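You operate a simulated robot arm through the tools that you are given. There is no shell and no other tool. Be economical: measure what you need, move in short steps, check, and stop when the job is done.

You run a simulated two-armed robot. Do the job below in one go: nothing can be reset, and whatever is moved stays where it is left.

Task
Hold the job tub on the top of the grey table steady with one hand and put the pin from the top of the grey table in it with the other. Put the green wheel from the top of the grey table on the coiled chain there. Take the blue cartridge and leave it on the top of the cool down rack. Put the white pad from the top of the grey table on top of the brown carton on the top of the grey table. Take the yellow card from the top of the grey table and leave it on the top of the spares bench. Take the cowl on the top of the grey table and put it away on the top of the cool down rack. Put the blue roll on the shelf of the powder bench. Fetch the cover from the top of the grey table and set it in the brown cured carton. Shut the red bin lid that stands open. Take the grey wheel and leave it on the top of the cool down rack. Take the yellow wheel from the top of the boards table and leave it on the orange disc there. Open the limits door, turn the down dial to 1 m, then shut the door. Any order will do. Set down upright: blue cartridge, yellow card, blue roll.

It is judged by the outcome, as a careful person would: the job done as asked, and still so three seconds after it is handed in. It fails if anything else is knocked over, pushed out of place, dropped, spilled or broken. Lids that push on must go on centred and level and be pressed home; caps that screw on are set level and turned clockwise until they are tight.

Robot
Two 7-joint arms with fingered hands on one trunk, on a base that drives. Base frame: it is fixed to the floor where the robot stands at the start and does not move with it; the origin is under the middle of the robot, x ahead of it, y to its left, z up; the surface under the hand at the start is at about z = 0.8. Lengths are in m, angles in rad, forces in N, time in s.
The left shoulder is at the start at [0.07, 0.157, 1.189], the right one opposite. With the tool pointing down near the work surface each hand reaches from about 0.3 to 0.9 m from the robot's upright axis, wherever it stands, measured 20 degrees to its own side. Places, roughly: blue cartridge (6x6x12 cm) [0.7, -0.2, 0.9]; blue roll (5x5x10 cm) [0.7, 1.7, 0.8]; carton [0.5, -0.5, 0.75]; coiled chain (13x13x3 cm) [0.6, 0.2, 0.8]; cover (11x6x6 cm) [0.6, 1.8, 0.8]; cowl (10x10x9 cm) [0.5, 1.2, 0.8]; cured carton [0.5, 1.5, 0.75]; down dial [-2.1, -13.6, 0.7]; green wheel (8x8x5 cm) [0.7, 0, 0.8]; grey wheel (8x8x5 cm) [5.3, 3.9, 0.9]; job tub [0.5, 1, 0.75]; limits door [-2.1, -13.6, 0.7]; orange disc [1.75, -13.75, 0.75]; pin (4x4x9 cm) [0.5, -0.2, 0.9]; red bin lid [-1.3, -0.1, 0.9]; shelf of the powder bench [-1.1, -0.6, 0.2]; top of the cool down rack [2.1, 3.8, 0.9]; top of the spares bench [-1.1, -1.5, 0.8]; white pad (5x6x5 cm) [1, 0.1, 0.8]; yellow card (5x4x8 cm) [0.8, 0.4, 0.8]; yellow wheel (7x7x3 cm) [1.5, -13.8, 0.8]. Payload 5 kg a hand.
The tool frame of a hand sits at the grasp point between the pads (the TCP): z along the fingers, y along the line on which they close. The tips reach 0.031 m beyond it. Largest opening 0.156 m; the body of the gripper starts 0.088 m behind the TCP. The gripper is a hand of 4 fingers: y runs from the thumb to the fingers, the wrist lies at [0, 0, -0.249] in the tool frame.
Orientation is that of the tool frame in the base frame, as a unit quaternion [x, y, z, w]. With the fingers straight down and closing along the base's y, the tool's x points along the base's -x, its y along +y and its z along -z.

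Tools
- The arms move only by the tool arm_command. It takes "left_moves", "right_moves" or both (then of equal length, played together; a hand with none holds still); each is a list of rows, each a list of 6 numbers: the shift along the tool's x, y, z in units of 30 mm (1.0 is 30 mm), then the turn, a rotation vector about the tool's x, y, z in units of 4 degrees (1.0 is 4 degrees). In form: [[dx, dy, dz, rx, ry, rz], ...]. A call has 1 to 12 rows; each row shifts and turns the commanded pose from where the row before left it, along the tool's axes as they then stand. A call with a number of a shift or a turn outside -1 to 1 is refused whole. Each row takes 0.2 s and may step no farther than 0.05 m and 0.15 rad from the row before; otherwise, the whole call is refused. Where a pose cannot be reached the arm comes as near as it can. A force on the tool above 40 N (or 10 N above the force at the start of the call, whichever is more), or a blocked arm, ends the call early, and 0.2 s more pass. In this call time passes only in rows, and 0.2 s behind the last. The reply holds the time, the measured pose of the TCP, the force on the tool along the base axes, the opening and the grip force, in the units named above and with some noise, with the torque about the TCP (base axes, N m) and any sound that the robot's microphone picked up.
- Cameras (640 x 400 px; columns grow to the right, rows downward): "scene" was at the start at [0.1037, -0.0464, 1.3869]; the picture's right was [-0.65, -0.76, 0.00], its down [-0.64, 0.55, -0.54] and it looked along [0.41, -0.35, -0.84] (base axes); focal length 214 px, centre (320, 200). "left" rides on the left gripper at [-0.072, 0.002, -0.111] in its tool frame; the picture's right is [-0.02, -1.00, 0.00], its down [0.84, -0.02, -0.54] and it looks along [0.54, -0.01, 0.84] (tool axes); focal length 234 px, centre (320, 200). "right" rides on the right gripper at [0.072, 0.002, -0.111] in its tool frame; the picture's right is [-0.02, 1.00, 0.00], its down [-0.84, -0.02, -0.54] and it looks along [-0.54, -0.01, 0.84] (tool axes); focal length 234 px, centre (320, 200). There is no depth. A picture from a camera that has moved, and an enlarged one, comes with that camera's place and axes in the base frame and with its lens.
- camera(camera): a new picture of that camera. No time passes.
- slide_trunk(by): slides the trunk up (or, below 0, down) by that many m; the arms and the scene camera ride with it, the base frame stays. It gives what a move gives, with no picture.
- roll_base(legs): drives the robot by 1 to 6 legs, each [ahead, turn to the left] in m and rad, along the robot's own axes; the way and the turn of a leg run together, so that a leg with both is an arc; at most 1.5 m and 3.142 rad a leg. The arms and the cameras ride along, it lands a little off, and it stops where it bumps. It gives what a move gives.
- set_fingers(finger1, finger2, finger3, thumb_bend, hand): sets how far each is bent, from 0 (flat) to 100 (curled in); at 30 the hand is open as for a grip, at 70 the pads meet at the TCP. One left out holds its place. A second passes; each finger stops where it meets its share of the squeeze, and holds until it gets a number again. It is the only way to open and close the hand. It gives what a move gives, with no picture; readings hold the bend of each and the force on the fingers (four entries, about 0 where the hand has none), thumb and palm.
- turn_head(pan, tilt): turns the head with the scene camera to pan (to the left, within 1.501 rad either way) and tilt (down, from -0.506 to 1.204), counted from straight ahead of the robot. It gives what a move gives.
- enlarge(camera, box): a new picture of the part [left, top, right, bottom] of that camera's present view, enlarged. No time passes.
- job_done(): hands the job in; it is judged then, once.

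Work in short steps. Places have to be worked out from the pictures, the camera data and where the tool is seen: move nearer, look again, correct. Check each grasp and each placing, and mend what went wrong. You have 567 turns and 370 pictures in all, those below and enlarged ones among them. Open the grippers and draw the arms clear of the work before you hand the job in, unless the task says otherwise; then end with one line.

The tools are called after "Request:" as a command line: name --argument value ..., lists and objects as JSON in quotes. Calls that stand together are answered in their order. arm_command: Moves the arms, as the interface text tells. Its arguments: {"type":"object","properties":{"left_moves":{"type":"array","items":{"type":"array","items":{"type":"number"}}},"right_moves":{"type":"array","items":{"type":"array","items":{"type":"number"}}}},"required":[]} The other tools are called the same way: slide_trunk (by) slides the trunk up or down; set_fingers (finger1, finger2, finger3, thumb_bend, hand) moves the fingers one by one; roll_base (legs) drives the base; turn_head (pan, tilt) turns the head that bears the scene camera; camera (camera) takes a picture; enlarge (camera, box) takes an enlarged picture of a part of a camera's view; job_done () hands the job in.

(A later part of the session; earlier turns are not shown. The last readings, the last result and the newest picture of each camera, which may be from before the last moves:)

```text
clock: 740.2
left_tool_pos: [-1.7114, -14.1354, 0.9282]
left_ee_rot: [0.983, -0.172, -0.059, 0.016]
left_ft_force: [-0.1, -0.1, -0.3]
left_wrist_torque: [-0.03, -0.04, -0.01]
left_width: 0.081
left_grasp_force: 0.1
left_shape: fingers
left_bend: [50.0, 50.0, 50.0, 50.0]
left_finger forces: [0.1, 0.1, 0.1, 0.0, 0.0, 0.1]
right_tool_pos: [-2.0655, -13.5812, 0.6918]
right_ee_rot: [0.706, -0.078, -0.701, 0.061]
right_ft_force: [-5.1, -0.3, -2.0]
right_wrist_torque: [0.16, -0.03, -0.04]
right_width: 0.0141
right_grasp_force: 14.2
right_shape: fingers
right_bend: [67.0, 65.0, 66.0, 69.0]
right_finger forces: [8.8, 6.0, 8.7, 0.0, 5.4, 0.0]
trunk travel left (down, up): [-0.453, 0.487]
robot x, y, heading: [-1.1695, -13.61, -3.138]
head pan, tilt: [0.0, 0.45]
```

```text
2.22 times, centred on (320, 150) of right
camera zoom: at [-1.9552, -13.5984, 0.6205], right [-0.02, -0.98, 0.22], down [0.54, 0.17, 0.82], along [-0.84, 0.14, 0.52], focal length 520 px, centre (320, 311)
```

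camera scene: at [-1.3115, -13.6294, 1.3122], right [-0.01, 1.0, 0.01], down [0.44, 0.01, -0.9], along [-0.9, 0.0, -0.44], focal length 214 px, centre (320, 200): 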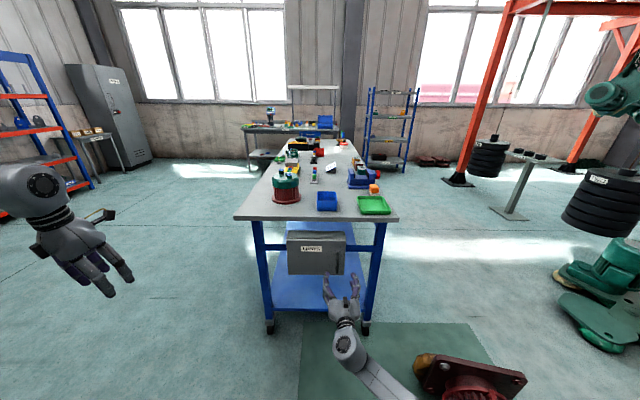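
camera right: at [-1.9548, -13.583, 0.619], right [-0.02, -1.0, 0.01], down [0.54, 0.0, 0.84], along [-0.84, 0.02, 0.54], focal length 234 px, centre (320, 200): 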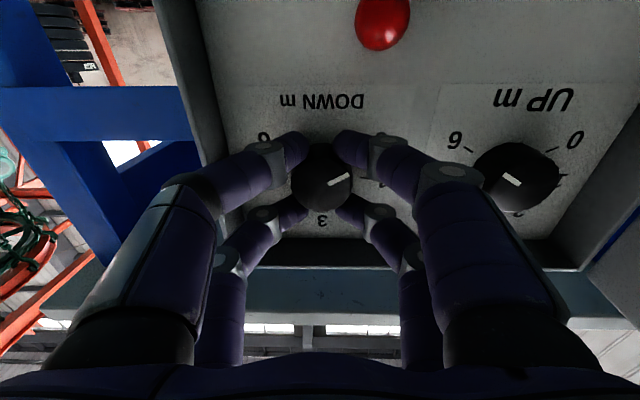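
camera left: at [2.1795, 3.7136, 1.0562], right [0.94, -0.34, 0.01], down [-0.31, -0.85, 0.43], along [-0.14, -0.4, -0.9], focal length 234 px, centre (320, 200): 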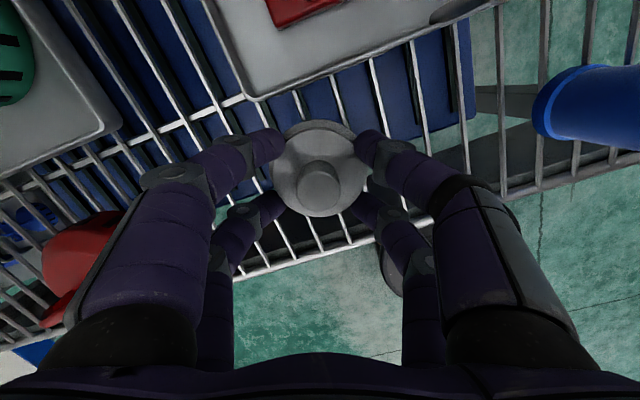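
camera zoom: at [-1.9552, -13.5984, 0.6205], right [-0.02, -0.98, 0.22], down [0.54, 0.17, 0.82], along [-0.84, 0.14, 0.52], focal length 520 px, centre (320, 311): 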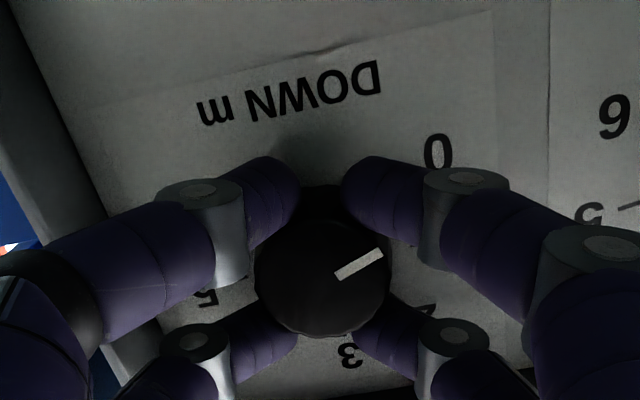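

The pointer stays fixed relative to the hand while the panel text tilts: the knob is turning. I continue to 40°.

Request:
arm_command --right_moves '[[0, 0, 0, 0, 0, 1], [0, 0, 0, 0, 0, 1], [0, 0, 0, 0, 0, 1], [0, 0, 0, 0, 0, 1], [0, 0, 0, 0, 0, 1]]'

Request:
enlarge --camera "right" --box '[220, 60, 420, 240]'

Request:
enlarge --camera "scene" --box '[285, 210, 355, 265]'

```text
clock: 741.4
left_tool_pos: [-1.7109, -14.1342, 0.9285]
left_ee_rot: [0.983, -0.171, -0.061, 0.017]
left_ft_force: [0.7, 0.1, -0.5]
left_wrist_torque: [0.01, -0.02, 0.01]
left_width: 0.0812
left_grasp_force: 0.0
left_shape: fingers
left_bend: [50.0, 50.0, 50.0, 50.0]
left_finger forces: [0.0, 0.1, 0.0, 0.1, 0.0, 0.0]
right_tool_pos: [-2.0668, -13.5817, 0.6908]
right_ee_rot: [0.682, -0.198, -0.68, 0.182]
right_ft_force: [-6.1, -3.4, -3.1]
right_wrist_torque: [0.13, -0.05, 0.09]
right_width: 0.0133
right_grasp_force: 16.2
right_shape: fingers
right_bend: [67.0, 65.0, 66.0, 69.0]
right_finger forces: [12.1, 6.0, 9.5, 0.1, 5.7, 0.0]
trunk travel left (down, up): [-0.453, 0.487]
robot x, y, heading: [-1.1709, -13.6135, -3.137]
head pan, tilt: [0.0, 0.45]
```

```text
2.22 times, centred on (320, 150) of right
camera zoom: at [-1.9559, -13.6219, 0.6301], right [-0.02, -0.84, 0.54], down [0.55, 0.44, 0.71], along [-0.84, 0.31, 0.45], focal length 520 px, centre (320, 311)
```

zoom: 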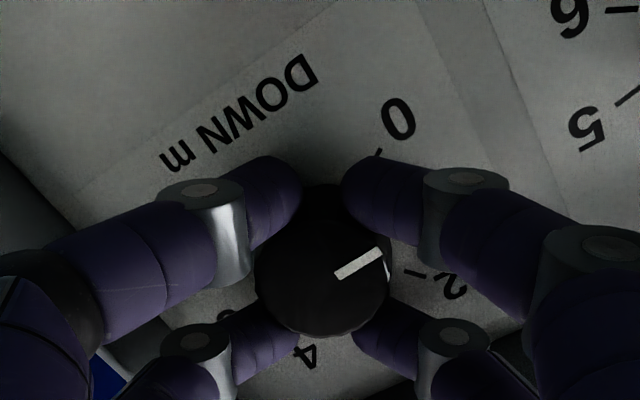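

```text
7.27 times, centred on (320, 238) of scene
camera zoom: at [-1.3121, -13.6304, 1.3121], right [-0.01, 1.0, 0.01], down [0.44, 0.01, -0.9], along [-0.9, 0.0, -0.44], focal length 1560 px, centre (320, -73)
```

zoom: 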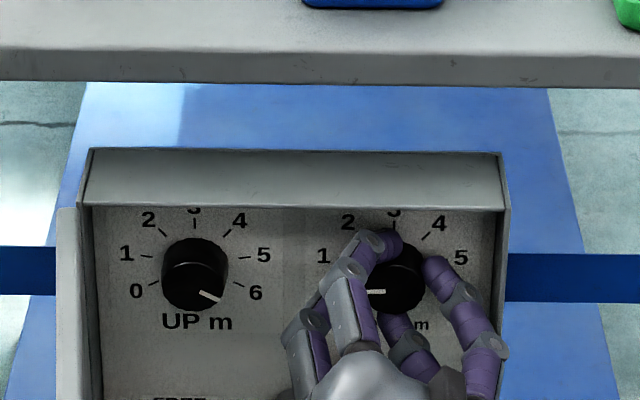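

The pointer is now about 3° below horizontal-left; mark 1 is about 10° above. I turn 12° more.

Request:
arm_command --right_moves '[[0, 0, 0, 0, 0, 1], [0, 0, 0, 0, 0, 1], [0, 0, 0, 0, 0, 1]]'

Request:
enlarge --camera "scene" --box '[305, 222, 345, 257]'

```text
clock: 742.2
left_tool_pos: [-1.7112, -14.1361, 0.9279]
left_ee_rot: [0.983, -0.173, -0.061, 0.017]
left_ft_force: [0.5, -0.7, -0.9]
left_wrist_torque: [0.0, 0.02, 0.01]
left_width: 0.081
left_grasp_force: 0.0
left_shape: fingers
left_bend: [50.0, 50.0, 50.0, 50.0]
left_finger forces: [0.0, 0.0, 0.0, 0.1, 0.0, 0.1]
right_tool_pos: [-2.0654, -13.5815, 0.6903]
right_ee_rot: [0.658, -0.269, -0.657, 0.253]
right_ft_force: [-4.5, -5.0, -4.1]
right_wrist_torque: [0.1, -0.1, 0.18]
right_width: 0.0133
right_grasp_force: 17.3
right_shape: fingers
right_bend: [67.0, 65.0, 66.0, 69.0]
right_finger forces: [13.0, 5.8, 8.9, 0.0, 6.3, 0.1]
trunk travel left (down, up): [-0.453, 0.487]
robot x, y, heading: [-1.1738, -13.6117, -3.135]
head pan, tilt: [0.0, 0.45]
```

```text
11.43 times, centred on (325, 240) of scene
camera zoom: at [-1.3122, -13.6306, 1.3121], right [-0.01, 1.0, 0.01], down [0.44, 0.01, -0.9], along [-0.9, 0.0, -0.44], focal length 2451 px, centre (263, -251)
```

zoom: 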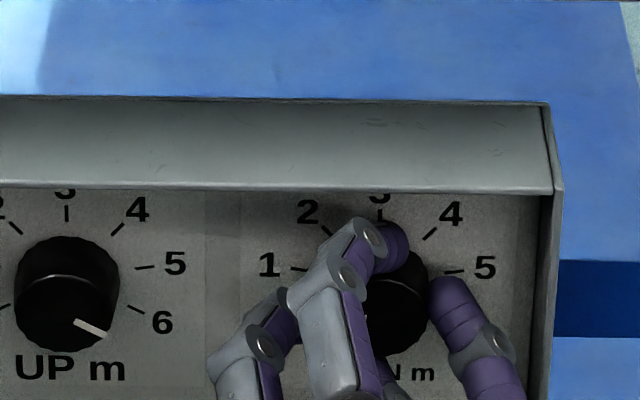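

The pointer is hidden from the head; I check with the hand camera.

Request:
enlarge --camera "right" --box '[270, 110, 400, 230]'

```text
3.33 times, centred on (335, 170) of right
camera zoom: at [-1.9562, -13.6338, 0.6396], right [-0.02, -0.71, 0.7], down [0.55, 0.58, 0.6], along [-0.83, 0.4, 0.38], focal length 781 px, centre (270, 300)
```

zoom: 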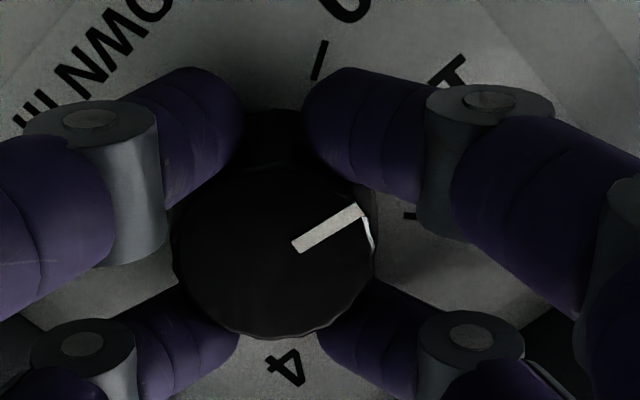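

I release and back off a little to read the dial directly.

Request:
set_fingers --hand "right" --finger1 56 --finger2 56 --finger3 56 --thumb_bend 56

Request:
arm_command --right_moves '[[0, 0, -0.9, 0, 0, 0], [0, 0, -0.9, 0, 0, 0], [0, 0, -0.9, 0, 0, 0], [0, 0, -0.9, 0, 0, 0]]'

Request:
enlarge --camera "scene" --box '[305, 222, 345, 257]'

```text
clock: 743.2
left_tool_pos: [-1.7101, -14.1338, 0.9289]
left_ee_rot: [0.983, -0.173, -0.061, 0.017]
left_ft_force: [-0.2, 0.3, -0.3]
left_wrist_torque: [-0.04, -0.01, -0.05]
left_width: 0.0812
left_grasp_force: 0.0
left_shape: fingers
left_bend: [50.0, 50.0, 50.0, 50.0]
left_finger forces: [0.1, 0.0, 0.0, 0.1, 0.1, 0.0]
right_tool_pos: [-2.066, -13.58, 0.6923]
right_ee_rot: [-0.657, 0.268, 0.658, -0.252]
right_ft_force: [3.9, 1.2, -0.2]
right_wrist_torque: [-0.01, 0.11, 0.08]
right_width: 0.0547
right_grasp_force: 1.5
right_shape: fingers
right_bend: [57.0, 56.0, 56.0, 56.0]
right_finger forces: [2.8, 1.3, 0.1, 0.0, 0.0, 0.0]
trunk travel left (down, up): [-0.453, 0.487]
robot x, y, heading: [-1.169, -13.6144, -3.133]
head pan, tilt: [0.0, 0.45]
```

```text
clock: 744.2
left_tool_pos: [-1.71, -14.135, 0.9286]
left_ee_rot: [0.983, -0.172, -0.061, 0.018]
left_ft_force: [-0.2, 0.0, 0.7]
left_wrist_torque: [0.01, 0.02, 0.0]
left_width: 0.0811
left_grasp_force: 0.2
left_shape: fingers
left_bend: [50.0, 50.0, 50.0, 50.0]
left_finger forces: [0.0, 0.0, 0.0, 0.0, 0.1, 0.0]
right_tool_pos: [-1.9585, -13.5828, 0.6948]
right_ee_rot: [-0.657, 0.269, 0.658, -0.252]
right_ft_force: [-0.2, 0.2, 0.0]
right_wrist_torque: [0.03, -0.03, -0.01]
right_width: 0.0564
right_grasp_force: 0.1
right_shape: fingers
right_bend: [56.0, 56.0, 56.0, 56.0]
right_finger forces: [0.0, 0.0, 0.0, 0.1, 0.1, 0.0]
trunk travel left (down, up): [-0.453, 0.487]
robot x, y, heading: [-1.1708, -13.6106, -3.137]
head pan, tilt: [0.0, 0.45]
```

```text
11.43 times, centred on (325, 240) of scene
camera zoom: at [-1.3104, -13.6296, 1.3124], right [-0.01, 1.0, 0.01], down [0.43, 0.01, -0.9], along [-0.9, 0.0, -0.43], focal length 2451 px, centre (263, -251)
```

zoom: 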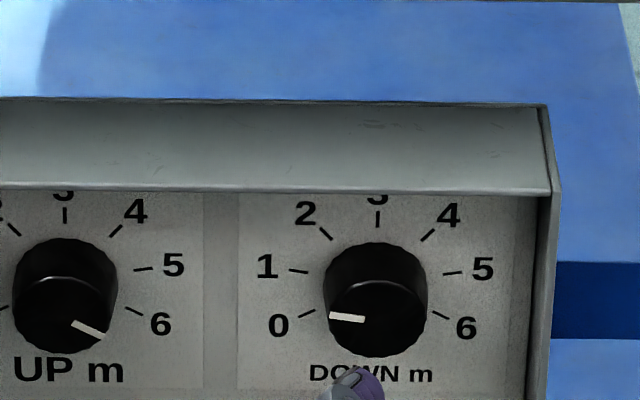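

Request:
enlarge --camera "scene" --box '[318, 232, 342, 252]'

```text
16.00 times, centred on (330, 242) of scene
camera zoom: at [-1.3104, -13.6296, 1.3124], right [-0.01, 1.0, 0.01], down [0.43, 0.01, -0.9], along [-0.9, 0.0, -0.43], focal length 3432 px, centre (160, -472)
```

zoom: 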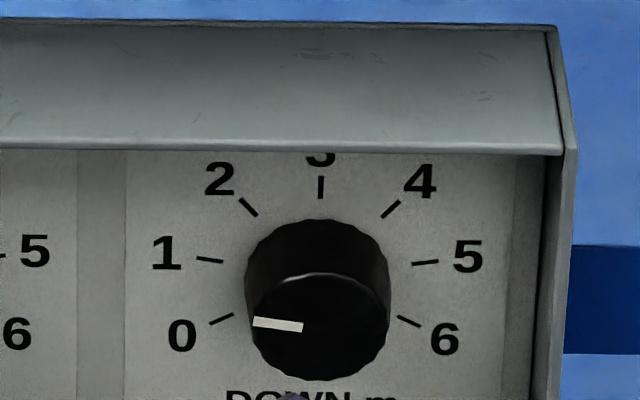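

The pointer is ~3° short of the 1 mark. I regrasp and nudge by 4°.

Request:
arm_command --right_moves '[[0.04, -0.1, 0.9, 0, 0, 0], [0, 0, 0.9, 0, 0, 0], [0, 0, 0.9, 0, 0, 0], [0, 0, 0.8, 0, 0, 0]]'

Request:
set_fingers --hand "right" --finger1 68 --finger2 68 --finger3 68 --thumb_bend 68

Request:
set_fingers --hand "right" --finger1 71 --finger2 71 --finger3 71 --thumb_bend 71

Request:
arm_command --right_moves '[[0, 0, 0, 0, 0, 1], [0, 0, 0, 0, 0, 0.2]]'

```text
clock: 745.2
left_tool_pos: [-1.7105, -14.1344, 0.9279]
left_ee_rot: [0.983, -0.172, -0.061, 0.016]
left_ft_force: [-0.4, 0.1, -0.5]
left_wrist_torque: [-0.03, -0.01, -0.02]
left_width: 0.081
left_grasp_force: 0.0
left_shape: fingers
left_bend: [50.0, 50.0, 50.0, 50.0]
left_finger forces: [0.1, 0.0, 0.1, 0.1, 0.1, 0.0]
right_tool_pos: [-2.064, -13.5797, 0.6881]
right_ee_rot: [0.658, -0.267, -0.658, 0.252]
right_ft_force: [-0.2, -0.1, -0.4]
right_wrist_torque: [0.0, 0.02, 0.03]
right_width: 0.0562
right_grasp_force: 0.1
right_shape: fingers
right_bend: [56.0, 56.0, 56.0, 56.0]
right_finger forces: [0.1, 0.0, 0.1, 0.0, 0.1, 0.0]
trunk travel left (down, up): [-0.453, 0.487]
robot x, y, heading: [-1.1712, -13.6139, -3.131]
head pan, tilt: [0.0, 0.45]
```

```text
clock: 746.2
left_tool_pos: [-1.711, -14.1349, 0.9286]
left_ee_rot: [0.983, -0.173, -0.061, 0.017]
left_ft_force: [0.0, -0.3, 0.6]
left_wrist_torque: [-0.01, 0.02, 0.0]
left_width: 0.0811
left_grasp_force: 0.1
left_shape: fingers
left_bend: [50.0, 50.0, 50.0, 50.0]
left_finger forces: [0.1, 0.1, 0.0, 0.0, 0.1, 0.0]
right_tool_pos: [-2.0642, -13.5804, 0.6898]
right_ee_rot: [-0.657, 0.268, 0.658, -0.252]
right_ft_force: [-2.9, -3.7, 2.8]
right_wrist_torque: [-0.01, 0.06, 0.07]
right_width: 0.018
right_grasp_force: 5.4
right_shape: fingers
right_bend: [65.0, 64.0, 66.0, 68.0]
right_finger forces: [3.3, 4.4, 1.6, 0.0, 0.9, 0.1]
trunk travel left (down, up): [-0.453, 0.487]
robot x, y, heading: [-1.1722, -13.6138, -3.136]
head pan, tilt: [0.0, 0.45]
```

```text
clock: 747.2
left_tool_pos: [-1.7109, -14.1348, 0.928]
left_ee_rot: [0.983, -0.172, -0.061, 0.017]
left_ft_force: [-0.3, 1.5, -0.7]
left_wrist_torque: [-0.03, 0.0, 0.04]
left_width: 0.0812
left_grasp_force: 0.0
left_shape: fingers
left_bend: [50.0, 50.0, 50.0, 50.0]
left_finger forces: [0.0, 0.1, 0.0, 0.0, 0.0, 0.0]
right_tool_pos: [-2.0631, -13.5794, 0.6897]
right_ee_rot: [0.658, -0.268, -0.657, 0.252]
right_ft_force: [-5.7, -4.4, 3.4]
right_wrist_torque: [0.0, 0.06, 0.08]
right_width: 0.0155
right_grasp_force: 10.2
right_shape: fingers
right_bend: [65.0, 64.0, 67.0, 69.0]
right_finger forces: [6.1, 7.8, 4.0, 0.0, 3.5, 0.0]
trunk travel left (down, up): [-0.453, 0.487]
robot x, y, heading: [-1.1717, -13.6082, -3.132]
head pan, tilt: [0.0, 0.45]
```

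```text
clock: 747.8
left_tool_pos: [-1.7112, -14.1337, 0.9281]
left_ee_rot: [0.983, -0.172, -0.062, 0.017]
left_ft_force: [-0.2, -0.2, -0.7]
left_wrist_torque: [-0.01, -0.01, 0.02]
left_width: 0.0811
left_grasp_force: 0.1
left_shape: fingers
left_bend: [50.0, 50.0, 50.0, 50.0]
left_finger forces: [0.0, 0.1, 0.0, 0.0, 0.0, 0.0]
right_tool_pos: [-2.0625, -13.5806, 0.6885]
right_ee_rot: [-0.645, 0.296, 0.646, -0.281]
right_ft_force: [-6.7, -5.3, 3.2]
right_wrist_torque: [0.07, 0.08, 0.11]
right_width: 0.0146
right_grasp_force: 11.0
right_shape: fingers
right_bend: [65.0, 64.0, 67.0, 69.0]
right_finger forces: [7.0, 6.7, 5.0, 0.1, 3.5, 0.0]
trunk travel left (down, up): [-0.453, 0.487]
robot x, y, heading: [-1.1711, -13.6109, -3.137]
head pan, tilt: [0.0, 0.45]
```

Request:
arm_command --right_moves '[[0, 0, 0, 0, 0, 0.8]]'

Request:
set_fingers --hand "right" --finger1 56 --finger2 56 --finger3 56 --thumb_bend 56

Request:
arm_command --right_moves '[[0, 0, -0.9, 0, 0, 0], [0, 0, -0.9, 0, 0, 0], [0, 0, -0.9, 0, 0, 0], [0, 0, -0.9, 0, 0, 0]]'

Request:
enlarge --camera "scene" --box '[318, 232, 342, 252]'

```text
clock: 748.2
left_tool_pos: [-1.7115, -14.1352, 0.9277]
left_ee_rot: [0.983, -0.172, -0.062, 0.017]
left_ft_force: [-0.2, 1.1, 0.3]
left_wrist_torque: [0.04, 0.0, 0.0]
left_width: 0.0811
left_grasp_force: 0.1
left_shape: fingers
left_bend: [50.0, 50.0, 50.0, 50.0]
left_finger forces: [0.0, 0.0, 0.1, 0.0, 0.0, 0.0]
right_tool_pos: [-2.0623, -13.5799, 0.6891]
right_ee_rot: [-0.637, 0.312, 0.638, -0.299]
right_ft_force: [-6.5, -7.3, 3.2]
right_wrist_torque: [0.09, 0.04, 0.15]
right_width: 0.0146
right_grasp_force: 11.5
right_shape: fingers
right_bend: [65.0, 64.0, 67.0, 69.0]
right_finger forces: [7.6, 6.6, 5.1, 0.0, 3.6, 0.0]
trunk travel left (down, up): [-0.453, 0.487]
robot x, y, heading: [-1.1679, -13.61, -3.131]
head pan, tilt: [0.0, 0.45]
```

```text
clock: 749.2
left_tool_pos: [-1.7114, -14.1348, 0.9285]
left_ee_rot: [0.983, -0.172, -0.061, 0.017]
left_ft_force: [0.1, 0.6, -0.4]
left_wrist_torque: [-0.03, 0.03, 0.03]
left_width: 0.081
left_grasp_force: 0.0
left_shape: fingers
left_bend: [50.0, 50.0, 50.0, 50.0]
left_finger forces: [0.0, 0.0, 0.1, 0.0, 0.1, 0.1]
right_tool_pos: [-2.0633, -13.5794, 0.6882]
right_ee_rot: [-0.637, 0.314, 0.638, -0.298]
right_ft_force: [-0.3, 0.6, 0.0]
right_wrist_torque: [0.02, -0.03, 0.01]
right_width: 0.0564
right_grasp_force: 0.0
right_shape: fingers
right_bend: [56.0, 56.0, 56.0, 56.0]
right_finger forces: [0.1, 0.1, 0.0, 0.1, 0.0, 0.0]
trunk travel left (down, up): [-0.453, 0.487]
robot x, y, heading: [-1.1683, -13.612, -3.137]
head pan, tilt: [0.0, 0.45]
```

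```text
clock: 750.2
left_tool_pos: [-1.7106, -14.1344, 0.9296]
left_ee_rot: [0.983, -0.173, -0.062, 0.017]
left_ft_force: [0.3, -0.6, 0.0]
left_wrist_torque: [-0.01, 0.02, 0.02]
left_width: 0.081
left_grasp_force: 0.1
left_shape: fingers
left_bend: [50.0, 50.0, 50.0, 50.0]
left_finger forces: [0.0, 0.0, 0.0, 0.1, 0.1, 0.0]
right_tool_pos: [-1.9539, -13.5799, 0.6915]
right_ee_rot: [-0.636, 0.314, 0.639, -0.297]
right_ft_force: [-0.3, 0.8, 0.4]
right_wrist_torque: [0.02, -0.03, 0.04]
right_width: 0.0566
right_grasp_force: 0.0
right_shape: fingers
right_bend: [56.0, 56.0, 56.0, 56.0]
right_finger forces: [0.1, 0.0, 0.0, 0.0, 0.0, 0.0]
trunk travel left (down, up): [-0.453, 0.487]
robot x, y, heading: [-1.1705, -13.6121, -3.133]
head pan, tilt: [0.0, 0.45]
```

```text
16.00 times, centred on (330, 242) of scene
camera zoom: at [-1.3105, -13.6298, 1.3124], right [-0.01, 1.0, 0.01], down [0.43, 0.01, -0.9], along [-0.9, 0.0, -0.43], focal length 3432 px, centre (160, -472)
```

zoom: 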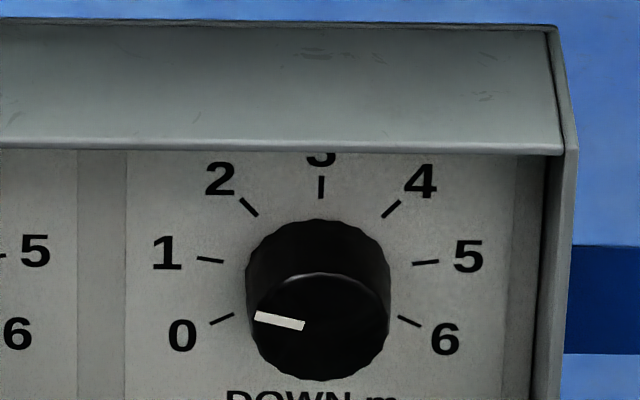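

The pointer now matches the 1 mark. I retract the right hand and bring the left hand low on the door's outer side to push it shut.

Request:
arm_command --right_moves '[[0, 0, -0.9, 0, 0, -1], [0, 0, -0.9, 0, 0, -1], [0, 0, -0.9, 0, 0, -1], [0, 0, -0.9, 0, 0, -1], [0, 0, -0.9, 0, 0, -1], [0, 0, -0.9, 0, 0, -1], [0, 0, -0.9, 0, 0, -1], [0, 0, -0.9, 0, 0, -1], [0, 0, 0, 0, 0, -1], [0, 0, 0, 0, 0, -1], [0, 0, 0, 0, 0, -1], [0, 0, 0, 0, 0, -1]]'

Request:
set_fingers --hand "left" --finger1 71 --finger2 71 --finger3 71 --thumb_bend 71

Request:
arm_command --left_moves '[[-0.3, -0.3, 1, 0, 0, 0], [-0.3, -0.3, 1, 0, 0, 0], [-0.3, -0.3, 1, 0, 0, 0], [-0.3, -0.3, 1, 0, 0, 0], [-0.3, -0.3, 1, 0, 0, 0], [-0.3, -0.3, 1, 0, 0, 0], [-0.3, -0.3, 1, 0, 0, 0], [-0.3, -0.3, 1, 0, 0, 0], [-0.3, -0.3, 1, 0, 0, 0]]'

Request:
camera --camera "scene"

```text
clock: 752.8
left_tool_pos: [-1.7098, -14.1352, 0.9291]
left_ee_rot: [0.983, -0.172, -0.062, 0.017]
left_ft_force: [-0.3, 0.0, 0.4]
left_wrist_torque: [0.0, -0.01, 0.01]
left_width: 0.0807
left_grasp_force: 0.1
left_shape: fingers
left_bend: [50.0, 50.0, 50.0, 50.0]
left_finger forces: [0.0, 0.1, 0.0, 0.0, 0.1, 0.1]
right_tool_pos: [-1.7389, -13.5854, 0.6912]
right_ee_rot: [0.709, -0.027, -0.704, 0.012]
right_ft_force: [0.5, -1.1, -0.9]
right_wrist_torque: [0.01, 0.02, 0.0]
right_width: 0.0565
right_grasp_force: 0.1
right_shape: fingers
right_bend: [56.0, 56.0, 56.0, 56.0]
right_finger forces: [0.0, 0.0, 0.0, 0.1, 0.0, 0.0]
trunk travel left (down, up): [-0.453, 0.487]
robot x, y, heading: [-1.1676, -13.6112, -3.132]
head pan, tilt: [0.0, 0.45]
```

```text
clock: 753.8
left_tool_pos: [-1.7104, -14.1349, 0.9288]
left_ee_rot: [0.983, -0.173, -0.061, 0.017]
left_ft_force: [0.1, -0.2, 0.3]
left_wrist_torque: [0.01, 0.0, 0.0]
left_width: 0.0023
left_grasp_force: 0.0
left_shape: fingers
left_bend: [71.0, 71.0, 71.0, 71.0]
left_finger forces: [0.0, 0.0, 0.0, 0.0, 0.0, 0.1]
right_tool_pos: [-1.7398, -13.5858, 0.6918]
right_ee_rot: [0.709, -0.027, -0.704, 0.012]
right_ft_force: [0.5, -0.3, 0.1]
right_wrist_torque: [-0.04, -0.02, 0.01]
right_width: 0.0565
right_grasp_force: 0.1
right_shape: fingers
right_bend: [56.0, 56.0, 56.0, 56.0]
right_finger forces: [0.0, 0.1, 0.0, 0.0, 0.0, 0.0]
trunk travel left (down, up): [-0.453, 0.487]
robot x, y, heading: [-1.1707, -13.6151, -3.133]
head pan, tilt: [0.0, 0.45]
```

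```text
clock: 755.8
left_tool_pos: [-1.7944, -14.0344, 0.6642]
left_ee_rot: [0.983, -0.173, -0.061, 0.018]
left_ft_force: [0.0, -0.4, -0.6]
left_wrist_torque: [-0.02, -0.01, 0.03]
left_width: 0.0022
left_grasp_force: 0.0
left_shape: fingers
left_bend: [71.0, 71.0, 71.0, 71.0]
left_finger forces: [0.1, 0.1, 0.0, 0.1, 0.0, 0.0]
right_tool_pos: [-1.7411, -13.5869, 0.691]
right_ee_rot: [0.71, -0.028, -0.704, 0.013]
right_ft_force: [-0.1, 0.5, -0.3]
right_wrist_torque: [0.0, 0.02, -0.01]
right_width: 0.0566
right_grasp_force: 0.1
right_shape: fingers
right_bend: [56.0, 56.0, 56.0, 56.0]
right_finger forces: [0.0, 0.0, 0.0, 0.1, 0.0, 0.0]
trunk travel left (down, up): [-0.453, 0.487]
robot x, y, heading: [-1.17, -13.6082, -3.134]
head pan, tilt: [0.0, 0.45]
```

```text
113 pictures are left
camera scene: at [-1.312, -13.6297, 1.3122], right [-0.01, 1.0, 0.01], down [0.44, 0.01, -0.9], along [-0.9, 0.0, -0.44], focal length 214 px, centre (320, 200)
```

scene: 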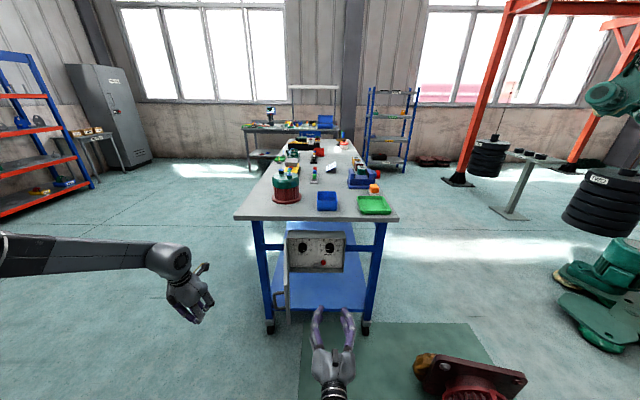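

The left hand is beside the door. I sweep it toward +y to swing the door shut, in gentle steps.

Request:
arm_command --left_moves '[[-0.24, -0.82, 0.1, 0, 0, 0], [-0.24, -0.82, 0.1, 0, 0, 0], [-0.24, -0.82, 0.1, 0, 0, 0], [-0.24, -0.82, 0.1, 0, 0, 0]]'

Request:
arm_command --left_moves '[[0.1, -0.4, 0, 0, 0, 0], [0.1, -0.4, 0, 0, 0, 0], [0.1, -0.4, 0, 0, 0, 0], [0.1, -0.4, 0, 0, 0, 0], [0.1, -0.4, 0, 0, 0, 0], [0.1, -0.4, 0, 0, 0, 0], [0.1, -0.4, 0, 0, 0, 0], [0.1, -0.4, 0, 0, 0, 0]]'

Request:
enlarge --camera "scene" --box '[230, 190, 410, 330]'

```text
clock: 756.8
left_tool_pos: [-1.7889, -13.9326, 0.6515]
left_ee_rot: [0.983, -0.173, -0.062, 0.017]
left_ft_force: [0.1, -0.1, 0.1]
left_wrist_torque: [0.0, 0.02, -0.02]
left_width: 0.0024
left_grasp_force: 0.2
left_shape: fingers
left_bend: [71.0, 71.0, 71.0, 71.0]
left_finger forces: [0.1, 0.0, 0.0, 0.0, 0.0, 0.1]
right_tool_pos: [-1.7389, -13.5858, 0.6921]
right_ee_rot: [0.709, -0.028, -0.704, 0.013]
right_ft_force: [0.6, 0.3, -0.5]
right_wrist_torque: [0.01, -0.03, -0.01]
right_width: 0.0567
right_grasp_force: 0.1
right_shape: fingers
right_bend: [56.0, 56.0, 56.0, 56.0]
right_finger forces: [0.0, 0.0, 0.0, 0.1, 0.0, 0.1]
trunk travel left (down, up): [-0.453, 0.487]
robot x, y, heading: [-1.1694, -13.6116, -3.133]
head pan, tilt: [0.0, 0.45]
```

```text
clock: 758.6
left_tool_pos: [-1.7336, -13.8491, 0.6437]
left_ee_rot: [0.983, -0.172, -0.061, 0.018]
left_ft_force: [-0.2, 0.3, -0.5]
left_wrist_torque: [0.02, 0.0, -0.02]
left_width: 0.0024
left_grasp_force: 0.0
left_shape: fingers
left_bend: [71.0, 71.0, 71.0, 71.0]
left_finger forces: [0.0, 0.0, 0.0, 0.1, 0.0, 0.0]
right_tool_pos: [-1.7394, -13.5866, 0.6918]
right_ee_rot: [0.709, -0.028, -0.704, 0.013]
right_ft_force: [-0.1, 0.7, -0.3]
right_wrist_torque: [0.01, -0.03, -0.02]
right_width: 0.0564
right_grasp_force: 0.0
right_shape: fingers
right_bend: [56.0, 56.0, 56.0, 56.0]
right_finger forces: [0.0, 0.0, 0.0, 0.1, 0.0, 0.0]
trunk travel left (down, up): [-0.453, 0.487]
robot x, y, heading: [-1.1717, -13.612, -3.133]
head pan, tilt: [0.0, 0.45]
```

```text
2.86 times, centred on (320, 260) of scene
camera zoom: at [-1.3108, -13.6292, 1.3123], right [-0.01, 1.0, 0.01], down [0.43, 0.01, -0.9], along [-0.9, 0.0, -0.44], focal length 613 px, centre (320, 29)
```

zoom: 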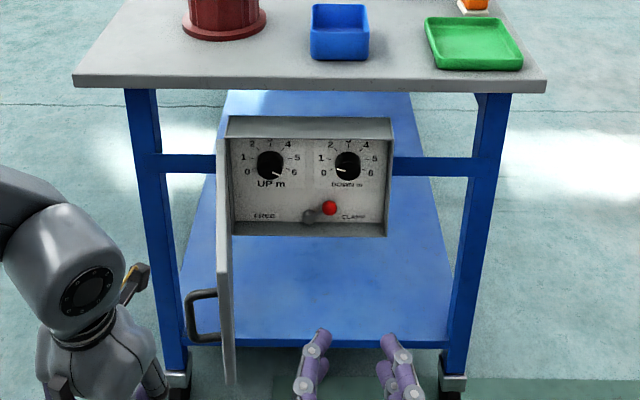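

I correct for the hand's actual yaw: forward alongside the door first, then push toward +y.

Request:
arm_command --left_moves '[[-0.5, 0.9, 0, 0, 0, 0], [-0.87, 0.52, 0, 0, 0, 0], [-0.87, 0.52, 0, 0, 0, 0], [-0.87, 0.4, 0, 0, 0, 0], [-0.87, 0.3, 0, 0, 0, 0], [-0.6, 0.2, 0, 0, 0, 0]]'

Request:
arm_command --left_moves '[[-0.13, -0.4, 0, 0, 0, 0], [-0.13, -0.4, 0, 0, 0, 0], [-0.13, -0.4, 0, 0, 0, 0], [-0.13, -0.4, 0, 0, 0, 0], [-0.13, -0.4, 0, 0, 0, 0], [-0.13, -0.4, 0, 0, 0, 0], [-0.13, -0.4, 0, 0, 0, 0], [-0.13, -0.4, 0, 0, 0, 0]]'

Request:
enlarge --camera "scene" --box '[230, 190, 410, 330]'

```text
clock: 760.0
left_tool_pos: [-1.8783, -13.8897, 0.6743]
left_ee_rot: [0.983, -0.172, -0.063, 0.017]
left_ft_force: [0.2, 0.1, 0.3]
left_wrist_torque: [-0.01, 0.02, 0.03]
left_width: 0.0023
left_grasp_force: 0.0
left_shape: fingers
left_bend: [71.0, 71.0, 71.0, 71.0]
left_finger forces: [0.0, 0.0, 0.1, 0.0, 0.0, 0.1]
left hand out of reach, approached as far as the arm can: row 5, 6
right_tool_pos: [-1.7385, -13.5867, 0.6928]
right_ee_rot: [0.709, -0.028, -0.704, 0.012]
right_ft_force: [-0.3, -0.5, 0.1]
right_wrist_torque: [0.04, 0.03, 0.0]
right_width: 0.0565
right_grasp_force: 0.1
right_shape: fingers
right_bend: [56.0, 56.0, 56.0, 56.0]
right_finger forces: [0.0, 0.1, 0.1, 0.1, 0.1, 0.0]
trunk travel left (down, up): [-0.453, 0.487]
robot x, y, heading: [-1.1719, -13.6125, -3.136]
head pan, tilt: [0.0, 0.45]
```

```text
clock: 761.8
left_tool_pos: [-1.844, -13.8071, 0.6962]
left_ee_rot: [0.983, -0.172, -0.062, 0.017]
left_ft_force: [0.1, -0.2, 0.3]
left_wrist_torque: [0.0, 0.01, 0.03]
left_width: 0.0024
left_grasp_force: 0.1
left_shape: fingers
left_bend: [71.0, 71.0, 71.0, 71.0]
left_finger forces: [0.1, 0.1, 0.1, 0.0, 0.2, 0.1]
left hand out of reach, approached as far as the arm can: row 1, 2, 3, 4, 5, 6, 7, 8
right_tool_pos: [-1.7382, -13.5852, 0.6923]
right_ee_rot: [0.709, -0.028, -0.704, 0.012]
right_ft_force: [-0.7, 0.8, 0.3]
right_wrist_torque: [0.01, 0.03, -0.01]
right_width: 0.0563
right_grasp_force: 0.0
right_shape: fingers
right_bend: [56.0, 56.0, 56.0, 56.0]
right_finger forces: [0.0, 0.0, 0.0, 0.0, 0.1, 0.0]
trunk travel left (down, up): [-0.453, 0.487]
robot x, y, heading: [-1.1664, -13.6128, -3.137]
head pan, tilt: [0.0, 0.45]
```

```text
2.86 times, centred on (320, 260) of scene
camera zoom: at [-1.3108, -13.6294, 1.3123], right [-0.01, 1.0, 0.01], down [0.43, 0.01, -0.9], along [-0.9, 0.0, -0.44], focal length 613 px, centre (320, 29)
```

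zoom: 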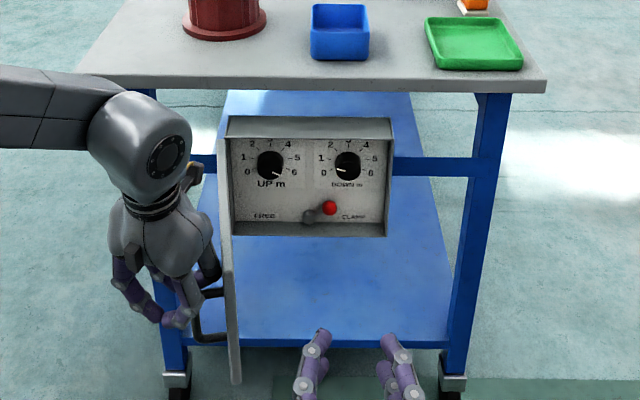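

The left arm is at its limit, so I use a small base rotation to the right to push the door.

Request:
roll_base --legs '[[0, -0.12]]'

Request:
enlarge --camera "scene" --box '[230, 190, 410, 330]'

```text
clock: 762.8
left_tool_pos: [-1.8617, -13.7224, 0.697]
left_ee_rot: [0.97, -0.232, -0.064, 0.013]
left_ft_force: [0.3, 1.7, 1.1]
left_wrist_torque: [-0.06, 0.01, -0.01]
left_width: 0.0023
left_grasp_force: 0.2
left_shape: fingers
left_bend: [71.0, 71.0, 71.0, 71.0]
left_finger forces: [0.1, 0.1, 0.0, 0.0, 0.2, 0.0]
right_tool_pos: [-1.7306, -13.5156, 0.6915]
right_ee_rot: [0.706, -0.072, -0.704, -0.029]
right_ft_force: [-0.1, 0.3, -0.1]
right_wrist_torque: [0.02, 0.02, 0.01]
right_width: 0.0567
right_grasp_force: 0.1
right_shape: fingers
right_bend: [56.0, 56.0, 56.0, 56.0]
right_finger forces: [0.1, 0.0, 0.0, 0.1, 0.0, 0.0]
trunk travel left (down, up): [-0.453, 0.487]
robot x, y, heading: [-1.1701, -13.614, 3.022]
head pan, tilt: [0.0, 0.45]
```

```text
2.86 times, centred on (320, 260) of scene
camera zoom: at [-1.3001, -13.5964, 1.3135], right [0.11, 0.99, 0.0], down [0.43, -0.05, -0.9], along [-0.9, 0.1, -0.43], focal length 613 px, centre (320, 29)
```

zoom: 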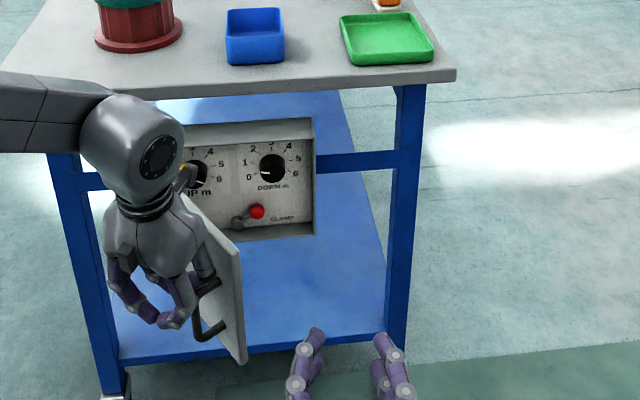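

The door is swinging. I continue.

Request:
roll_base --legs '[[0, -0.14]]'

Request:
enlarge --camera "scene" --box '[200, 190, 380, 330]'

```text
clock: 763.8
left_tool_pos: [-1.8741, -13.6229, 0.6908]
left_ee_rot: [0.952, -0.3, -0.06, 0.01]
left_ft_force: [0.3, 0.1, 0.6]
left_wrist_torque: [-0.03, -0.01, -0.02]
left_width: 0.0021
left_grasp_force: 0.0
left_shape: fingers
left_bend: [71.0, 71.0, 71.0, 71.0]
left_finger forces: [0.0, 0.0, 0.0, 0.0, 0.1, 0.0]
right_tool_pos: [-1.7165, -13.4374, 0.6884]
right_ee_rot: [0.702, -0.121, -0.698, -0.079]
right_ft_force: [-0.1, 0.6, -0.7]
right_wrist_torque: [-0.01, 0.03, -0.01]
right_width: 0.0568
right_grasp_force: 0.0
right_shape: fingers
right_bend: [56.0, 56.0, 56.0, 56.0]
right_finger forces: [0.0, 0.0, 0.0, 0.0, 0.0, 0.2]
trunk travel left (down, up): [-0.453, 0.487]
robot x, y, heading: [-1.1694, -13.6123, 2.886]
head pan, tilt: [0.0, 0.45]
```

```text
2.86 times, centred on (290, 260) of scene
camera zoom: at [-1.2979, -13.579, 1.3132], right [0.25, 0.97, 0.0], down [0.42, -0.11, -0.9], along [-0.87, 0.23, -0.43], focal length 613 px, centre (406, 29)
```

zoom: 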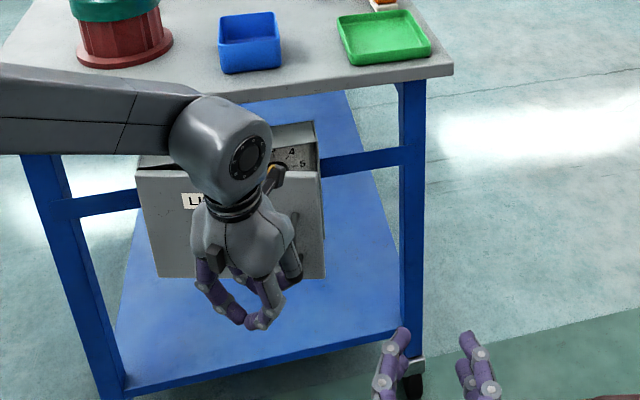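

The door is nearly shut. I push it home by driving forward gently.

Request:
roll_base --legs '[[0.08, 0]]'

Request:
enlarge --camera "scene" --box '[200, 190, 380, 330]'

```text
clock: 764.8
left_tool_pos: [-1.9592, -13.6033, 0.6853]
left_ee_rot: [0.952, -0.3, -0.057, 0.009]
left_ft_force: [0.7, 0.2, -0.1]
left_wrist_torque: [-0.03, -0.03, 0.0]
left_width: 0.0022
left_grasp_force: 0.2
left_shape: fingers
left_bend: [71.0, 71.0, 71.0, 71.0]
left_finger forces: [0.0, 0.1, 0.1, 0.0, 0.0, 0.0]
right_tool_pos: [-1.8009, -13.4172, 0.6831]
right_ee_rot: [0.705, -0.119, -0.695, -0.079]
right_ft_force: [-0.4, -0.1, 0.2]
right_wrist_torque: [-0.02, 0.03, 0.0]
right_width: 0.0569
right_grasp_force: 0.1
right_shape: fingers
right_bend: [56.0, 56.0, 56.0, 56.0]
right_finger forces: [0.0, 0.0, 0.0, 0.0, 0.0, 0.0]
trunk travel left (down, up): [-0.453, 0.487]
robot x, y, heading: [-1.2487, -13.5886, 2.889]
head pan, tilt: [0.0, 0.45]
```

```text
2.86 times, centred on (290, 260) of scene
camera zoom: at [-1.3875, -13.5577, 1.3135], right [0.25, 0.97, 0.0], down [0.42, -0.11, -0.9], along [-0.87, 0.23, -0.44], focal length 613 px, centre (406, 29)
```

zoom: 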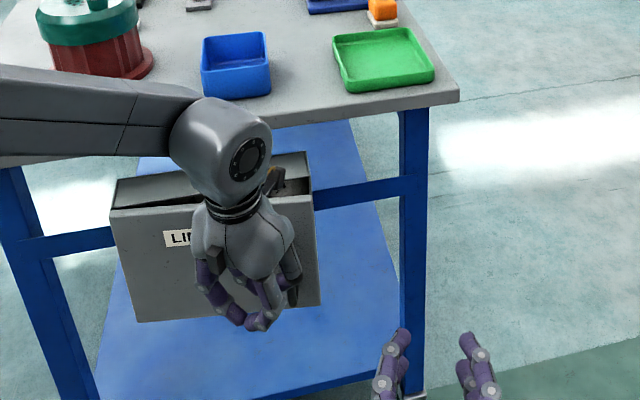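

Request:
roll_base --legs '[[0.04, 0]]'

Request:
enlarge --camera "scene" --box '[200, 190, 380, 330]'

```text
clock: 765.7
left_tool_pos: [-1.9976, -13.5969, 0.6853]
left_ee_rot: [0.952, -0.299, -0.06, 0.006]
left_ft_force: [0.1, -0.7, 0.0]
left_wrist_torque: [0.06, 0.01, -0.01]
left_width: 0.0023
left_grasp_force: 0.1
left_shape: fingers
left_bend: [71.0, 71.0, 71.0, 71.0]
left_finger forces: [0.1, 0.0, 0.0, 0.1, 0.0, 0.0]
right_tool_pos: [-1.8391, -13.4101, 0.6827]
right_ee_rot: [0.704, -0.119, -0.696, -0.079]
right_ft_force: [0.1, -0.7, -0.5]
right_wrist_torque: [-0.03, 0.03, -0.05]
right_width: 0.0569
right_grasp_force: 0.1
right_shape: fingers
right_bend: [56.0, 56.0, 56.0, 56.0]
right_finger forces: [0.1, 0.1, 0.0, 0.0, 0.1, 0.0]
trunk travel left (down, up): [-0.453, 0.487]
robot x, y, heading: [-1.2885, -13.5844, 2.889]
head pan, tilt: [0.0, 0.45]
```

```text
2.86 times, centred on (290, 260) of scene
camera zoom: at [-1.4244, -13.5558, 1.3139], right [0.25, 0.97, 0.01], down [0.42, -0.1, -0.9], along [-0.87, 0.23, -0.43], focal length 613 px, centre (406, 29)
```

zoom: 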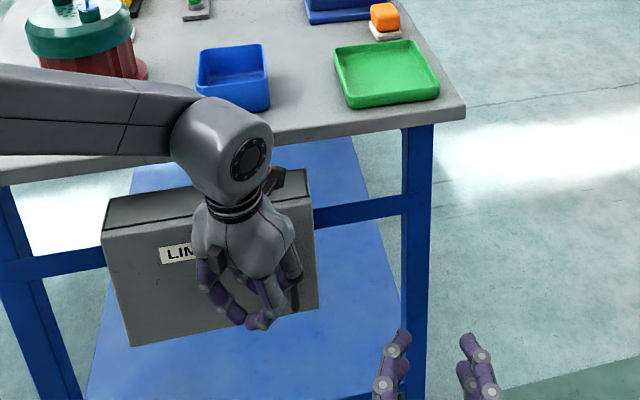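

Looks almost shut. One more small push, then I back off to check.

Request:
roll_base --legs '[[0.02, 0]]'

Request:
roll_base --legs '[[0.012, 0]]'

```text
clock: 766.6
left_tool_pos: [-2.0074, -13.5893, 0.6853]
left_ee_rot: [0.953, -0.298, -0.051, 0.012]
left_ft_force: [12.3, -6.6, -0.1]
left_wrist_torque: [0.31, 0.3, 0.37]
left_width: 0.0013
left_grasp_force: 7.5
left_shape: fingers
left_bend: [70.0, 71.0, 71.0, 71.0]
left_finger forces: [9.8, 0.1, 0.0, 0.0, 5.0, 0.1]
right_tool_pos: [-1.8543, -13.4024, 0.6763]
right_ee_rot: [0.704, -0.121, -0.695, -0.077]
right_ft_force: [0.0, -0.2, 0.3]
right_wrist_torque: [0.03, -0.02, 0.02]
right_width: 0.0568
right_grasp_force: 0.0
right_shape: fingers
right_bend: [56.0, 56.0, 56.0, 56.0]
right_finger forces: [0.1, 0.1, 0.1, 0.0, 0.1, 0.0]
trunk travel left (down, up): [-0.453, 0.487]
robot x, y, heading: [-1.3005, -13.5763, 2.891]
head pan, tilt: [0.0, 0.45]
stopped in leg 1: the force on the tool passed its limit at 65 N (the readings are from after the stop); the commanded pose is now the measured one
```

```text
clock: 767.4
left_tool_pos: [-2.0063, -13.59, 0.6817]
left_ee_rot: [0.954, -0.297, -0.045, 0.014]
left_ft_force: [13.7, -2.4, 2.1]
left_wrist_torque: [0.03, 0.51, 0.32]
left_width: 0.001
left_grasp_force: 7.1
left_shape: fingers
left_bend: [70.0, 71.0, 71.0, 70.0]
left_finger forces: [12.4, 0.0, 0.0, 0.0, 2.3, 0.0]
right_tool_pos: [-1.8609, -13.4017, 0.6732]
right_ee_rot: [0.704, -0.12, -0.695, -0.076]
right_ft_force: [-0.5, -0.3, 1.0]
right_wrist_torque: [-0.01, 0.0, -0.02]
right_width: 0.0566
right_grasp_force: 0.0
right_shape: fingers
right_bend: [56.0, 56.0, 56.0, 56.0]
right_finger forces: [0.0, 0.0, 0.1, 0.1, 0.0, 0.0]
trunk travel left (down, up): [-0.453, 0.487]
robot x, y, heading: [-1.311, -13.5775, 2.888]
head pan, tilt: [0.0, 0.45]
stopped in leg 1: the force on the tool passed its limit at 50 N (the readings are from after the stop); the commanded pose is now the measured one
```

The door resists firmly: it's at its stop. I back away and verify.

Request:
roll_base --legs '[[-0.35, 0]]'

Request:
enlarge --camera "scene" --box '[200, 160, 380, 300]'

```text
clock: 769.7
left_tool_pos: [-1.6638, -13.6829, 0.6847]
left_ee_rot: [0.953, -0.298, -0.048, 0.01]
left_ft_force: [-0.5, -3.8, 1.3]
left_wrist_torque: [0.32, -0.22, -0.02]
left_width: 0.0023
left_grasp_force: 0.2
left_shape: fingers
left_bend: [71.0, 71.0, 71.0, 71.0]
left_finger forces: [0.1, 0.0, 0.0, 0.0, 0.0, 0.0]
right_tool_pos: [-1.5208, -13.4868, 0.6743]
right_ee_rot: [0.704, -0.12, -0.696, -0.078]
right_ft_force: [-0.3, -0.1, -0.4]
right_wrist_torque: [0.01, 0.02, 0.06]
right_width: 0.0567
right_grasp_force: 0.1
right_shape: fingers
right_bend: [56.0, 56.0, 56.0, 56.0]
right_finger forces: [0.1, 0.0, 0.0, 0.0, 0.1, 0.1]
trunk travel left (down, up): [-0.453, 0.487]
robot x, y, heading: [-0.9686, -13.6649, 2.889]
head pan, tilt: [0.0, 0.45]
```

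```text
2.86 times, centred on (290, 230) of scene
camera zoom: at [-1.1063, -13.6415, 1.3128], right [0.25, 0.97, 0.01], down [0.42, -0.1, -0.9], along [-0.87, 0.23, -0.43], focal length 613 px, centre (406, 114)
```

zoom: 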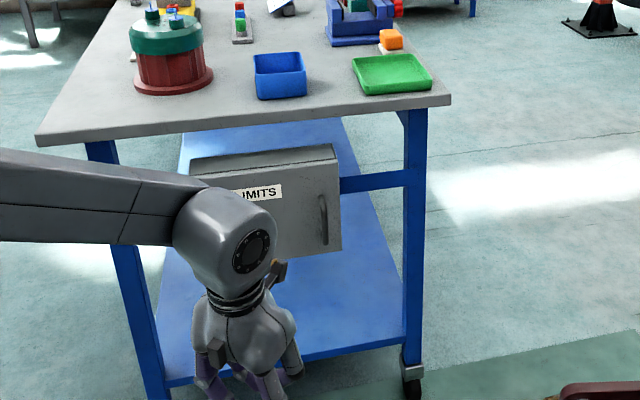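

Request:
enlarge --camera "scene" --box '[255, 165, 315, 215]'

Request:
camera --camera "right"

```text
8.00 times, centred on (285, 190) of scene
camera zoom: at [-1.1063, -13.6415, 1.3128], right [0.25, 0.97, 0.01], down [0.42, -0.1, -0.9], along [-0.87, 0.23, -0.43], focal length 1716 px, centre (600, 280)
```

zoom: 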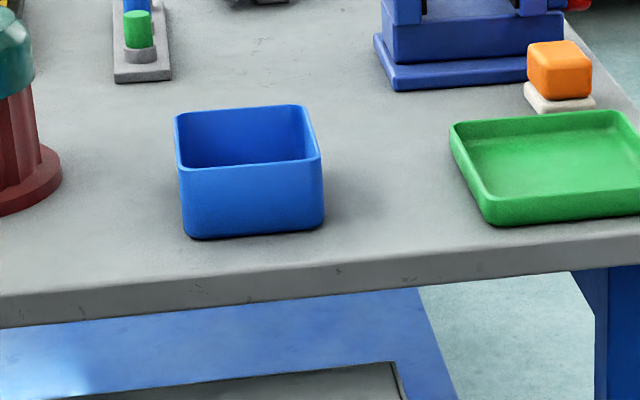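

```text
104 pictures are left
camera right: at [-1.4137, -13.5228, 0.6023], right [-0.28, -0.96, 0.08], down [0.53, -0.08, 0.85], along [-0.8, 0.28, 0.53], focal length 234 px, centre (320, 200)
```

right: 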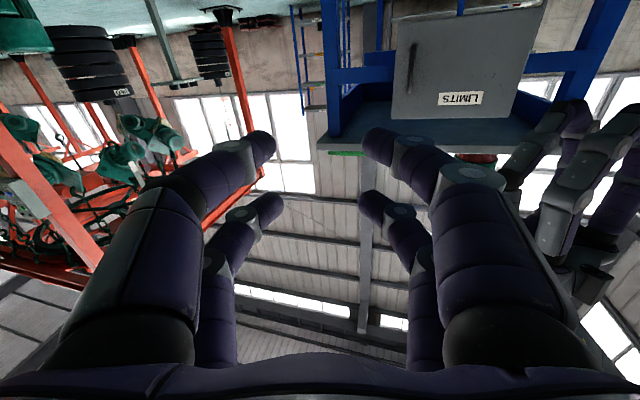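

Request:
enlarge --camera "scene" --box '[255, 200, 325, 255]'

Request:
enlarge --camera "right" --box '[370, 0, 570, 150]'

```text
7.27 times, centred on (290, 228) of scene
camera zoom: at [-1.1063, -13.6415, 1.3128], right [0.25, 0.97, 0.01], down [0.42, -0.1, -0.9], along [-0.87, 0.23, -0.43], focal length 1560 px, centre (538, 0)
```

zoom: 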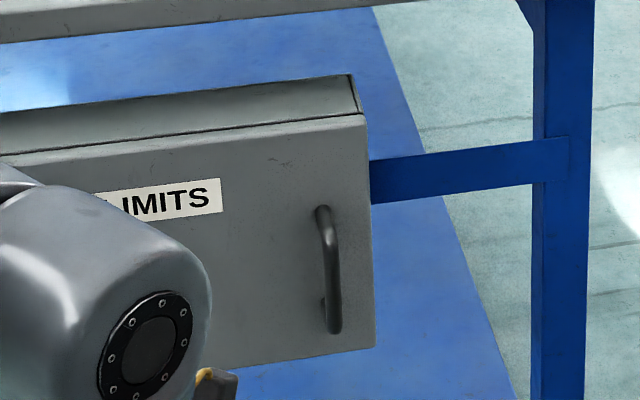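

```text
2.67 times, centred on (470, 75) of right
camera zoom: at [-1.4137, -13.5228, 0.6023], right [-0.28, -0.96, 0.08], down [0.53, -0.08, 0.85], along [-0.8, 0.28, 0.53], focal length 624 px, centre (-80, 533)
```

zoom: 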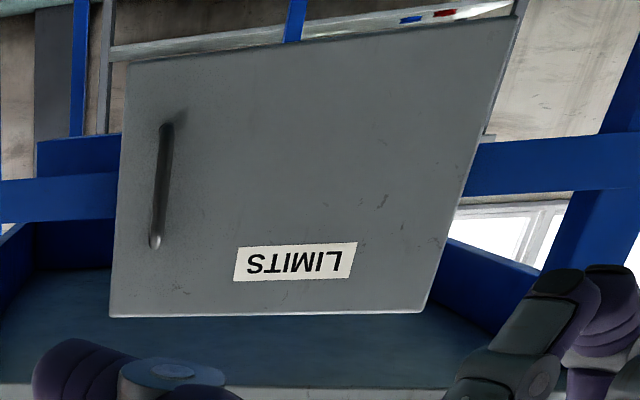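

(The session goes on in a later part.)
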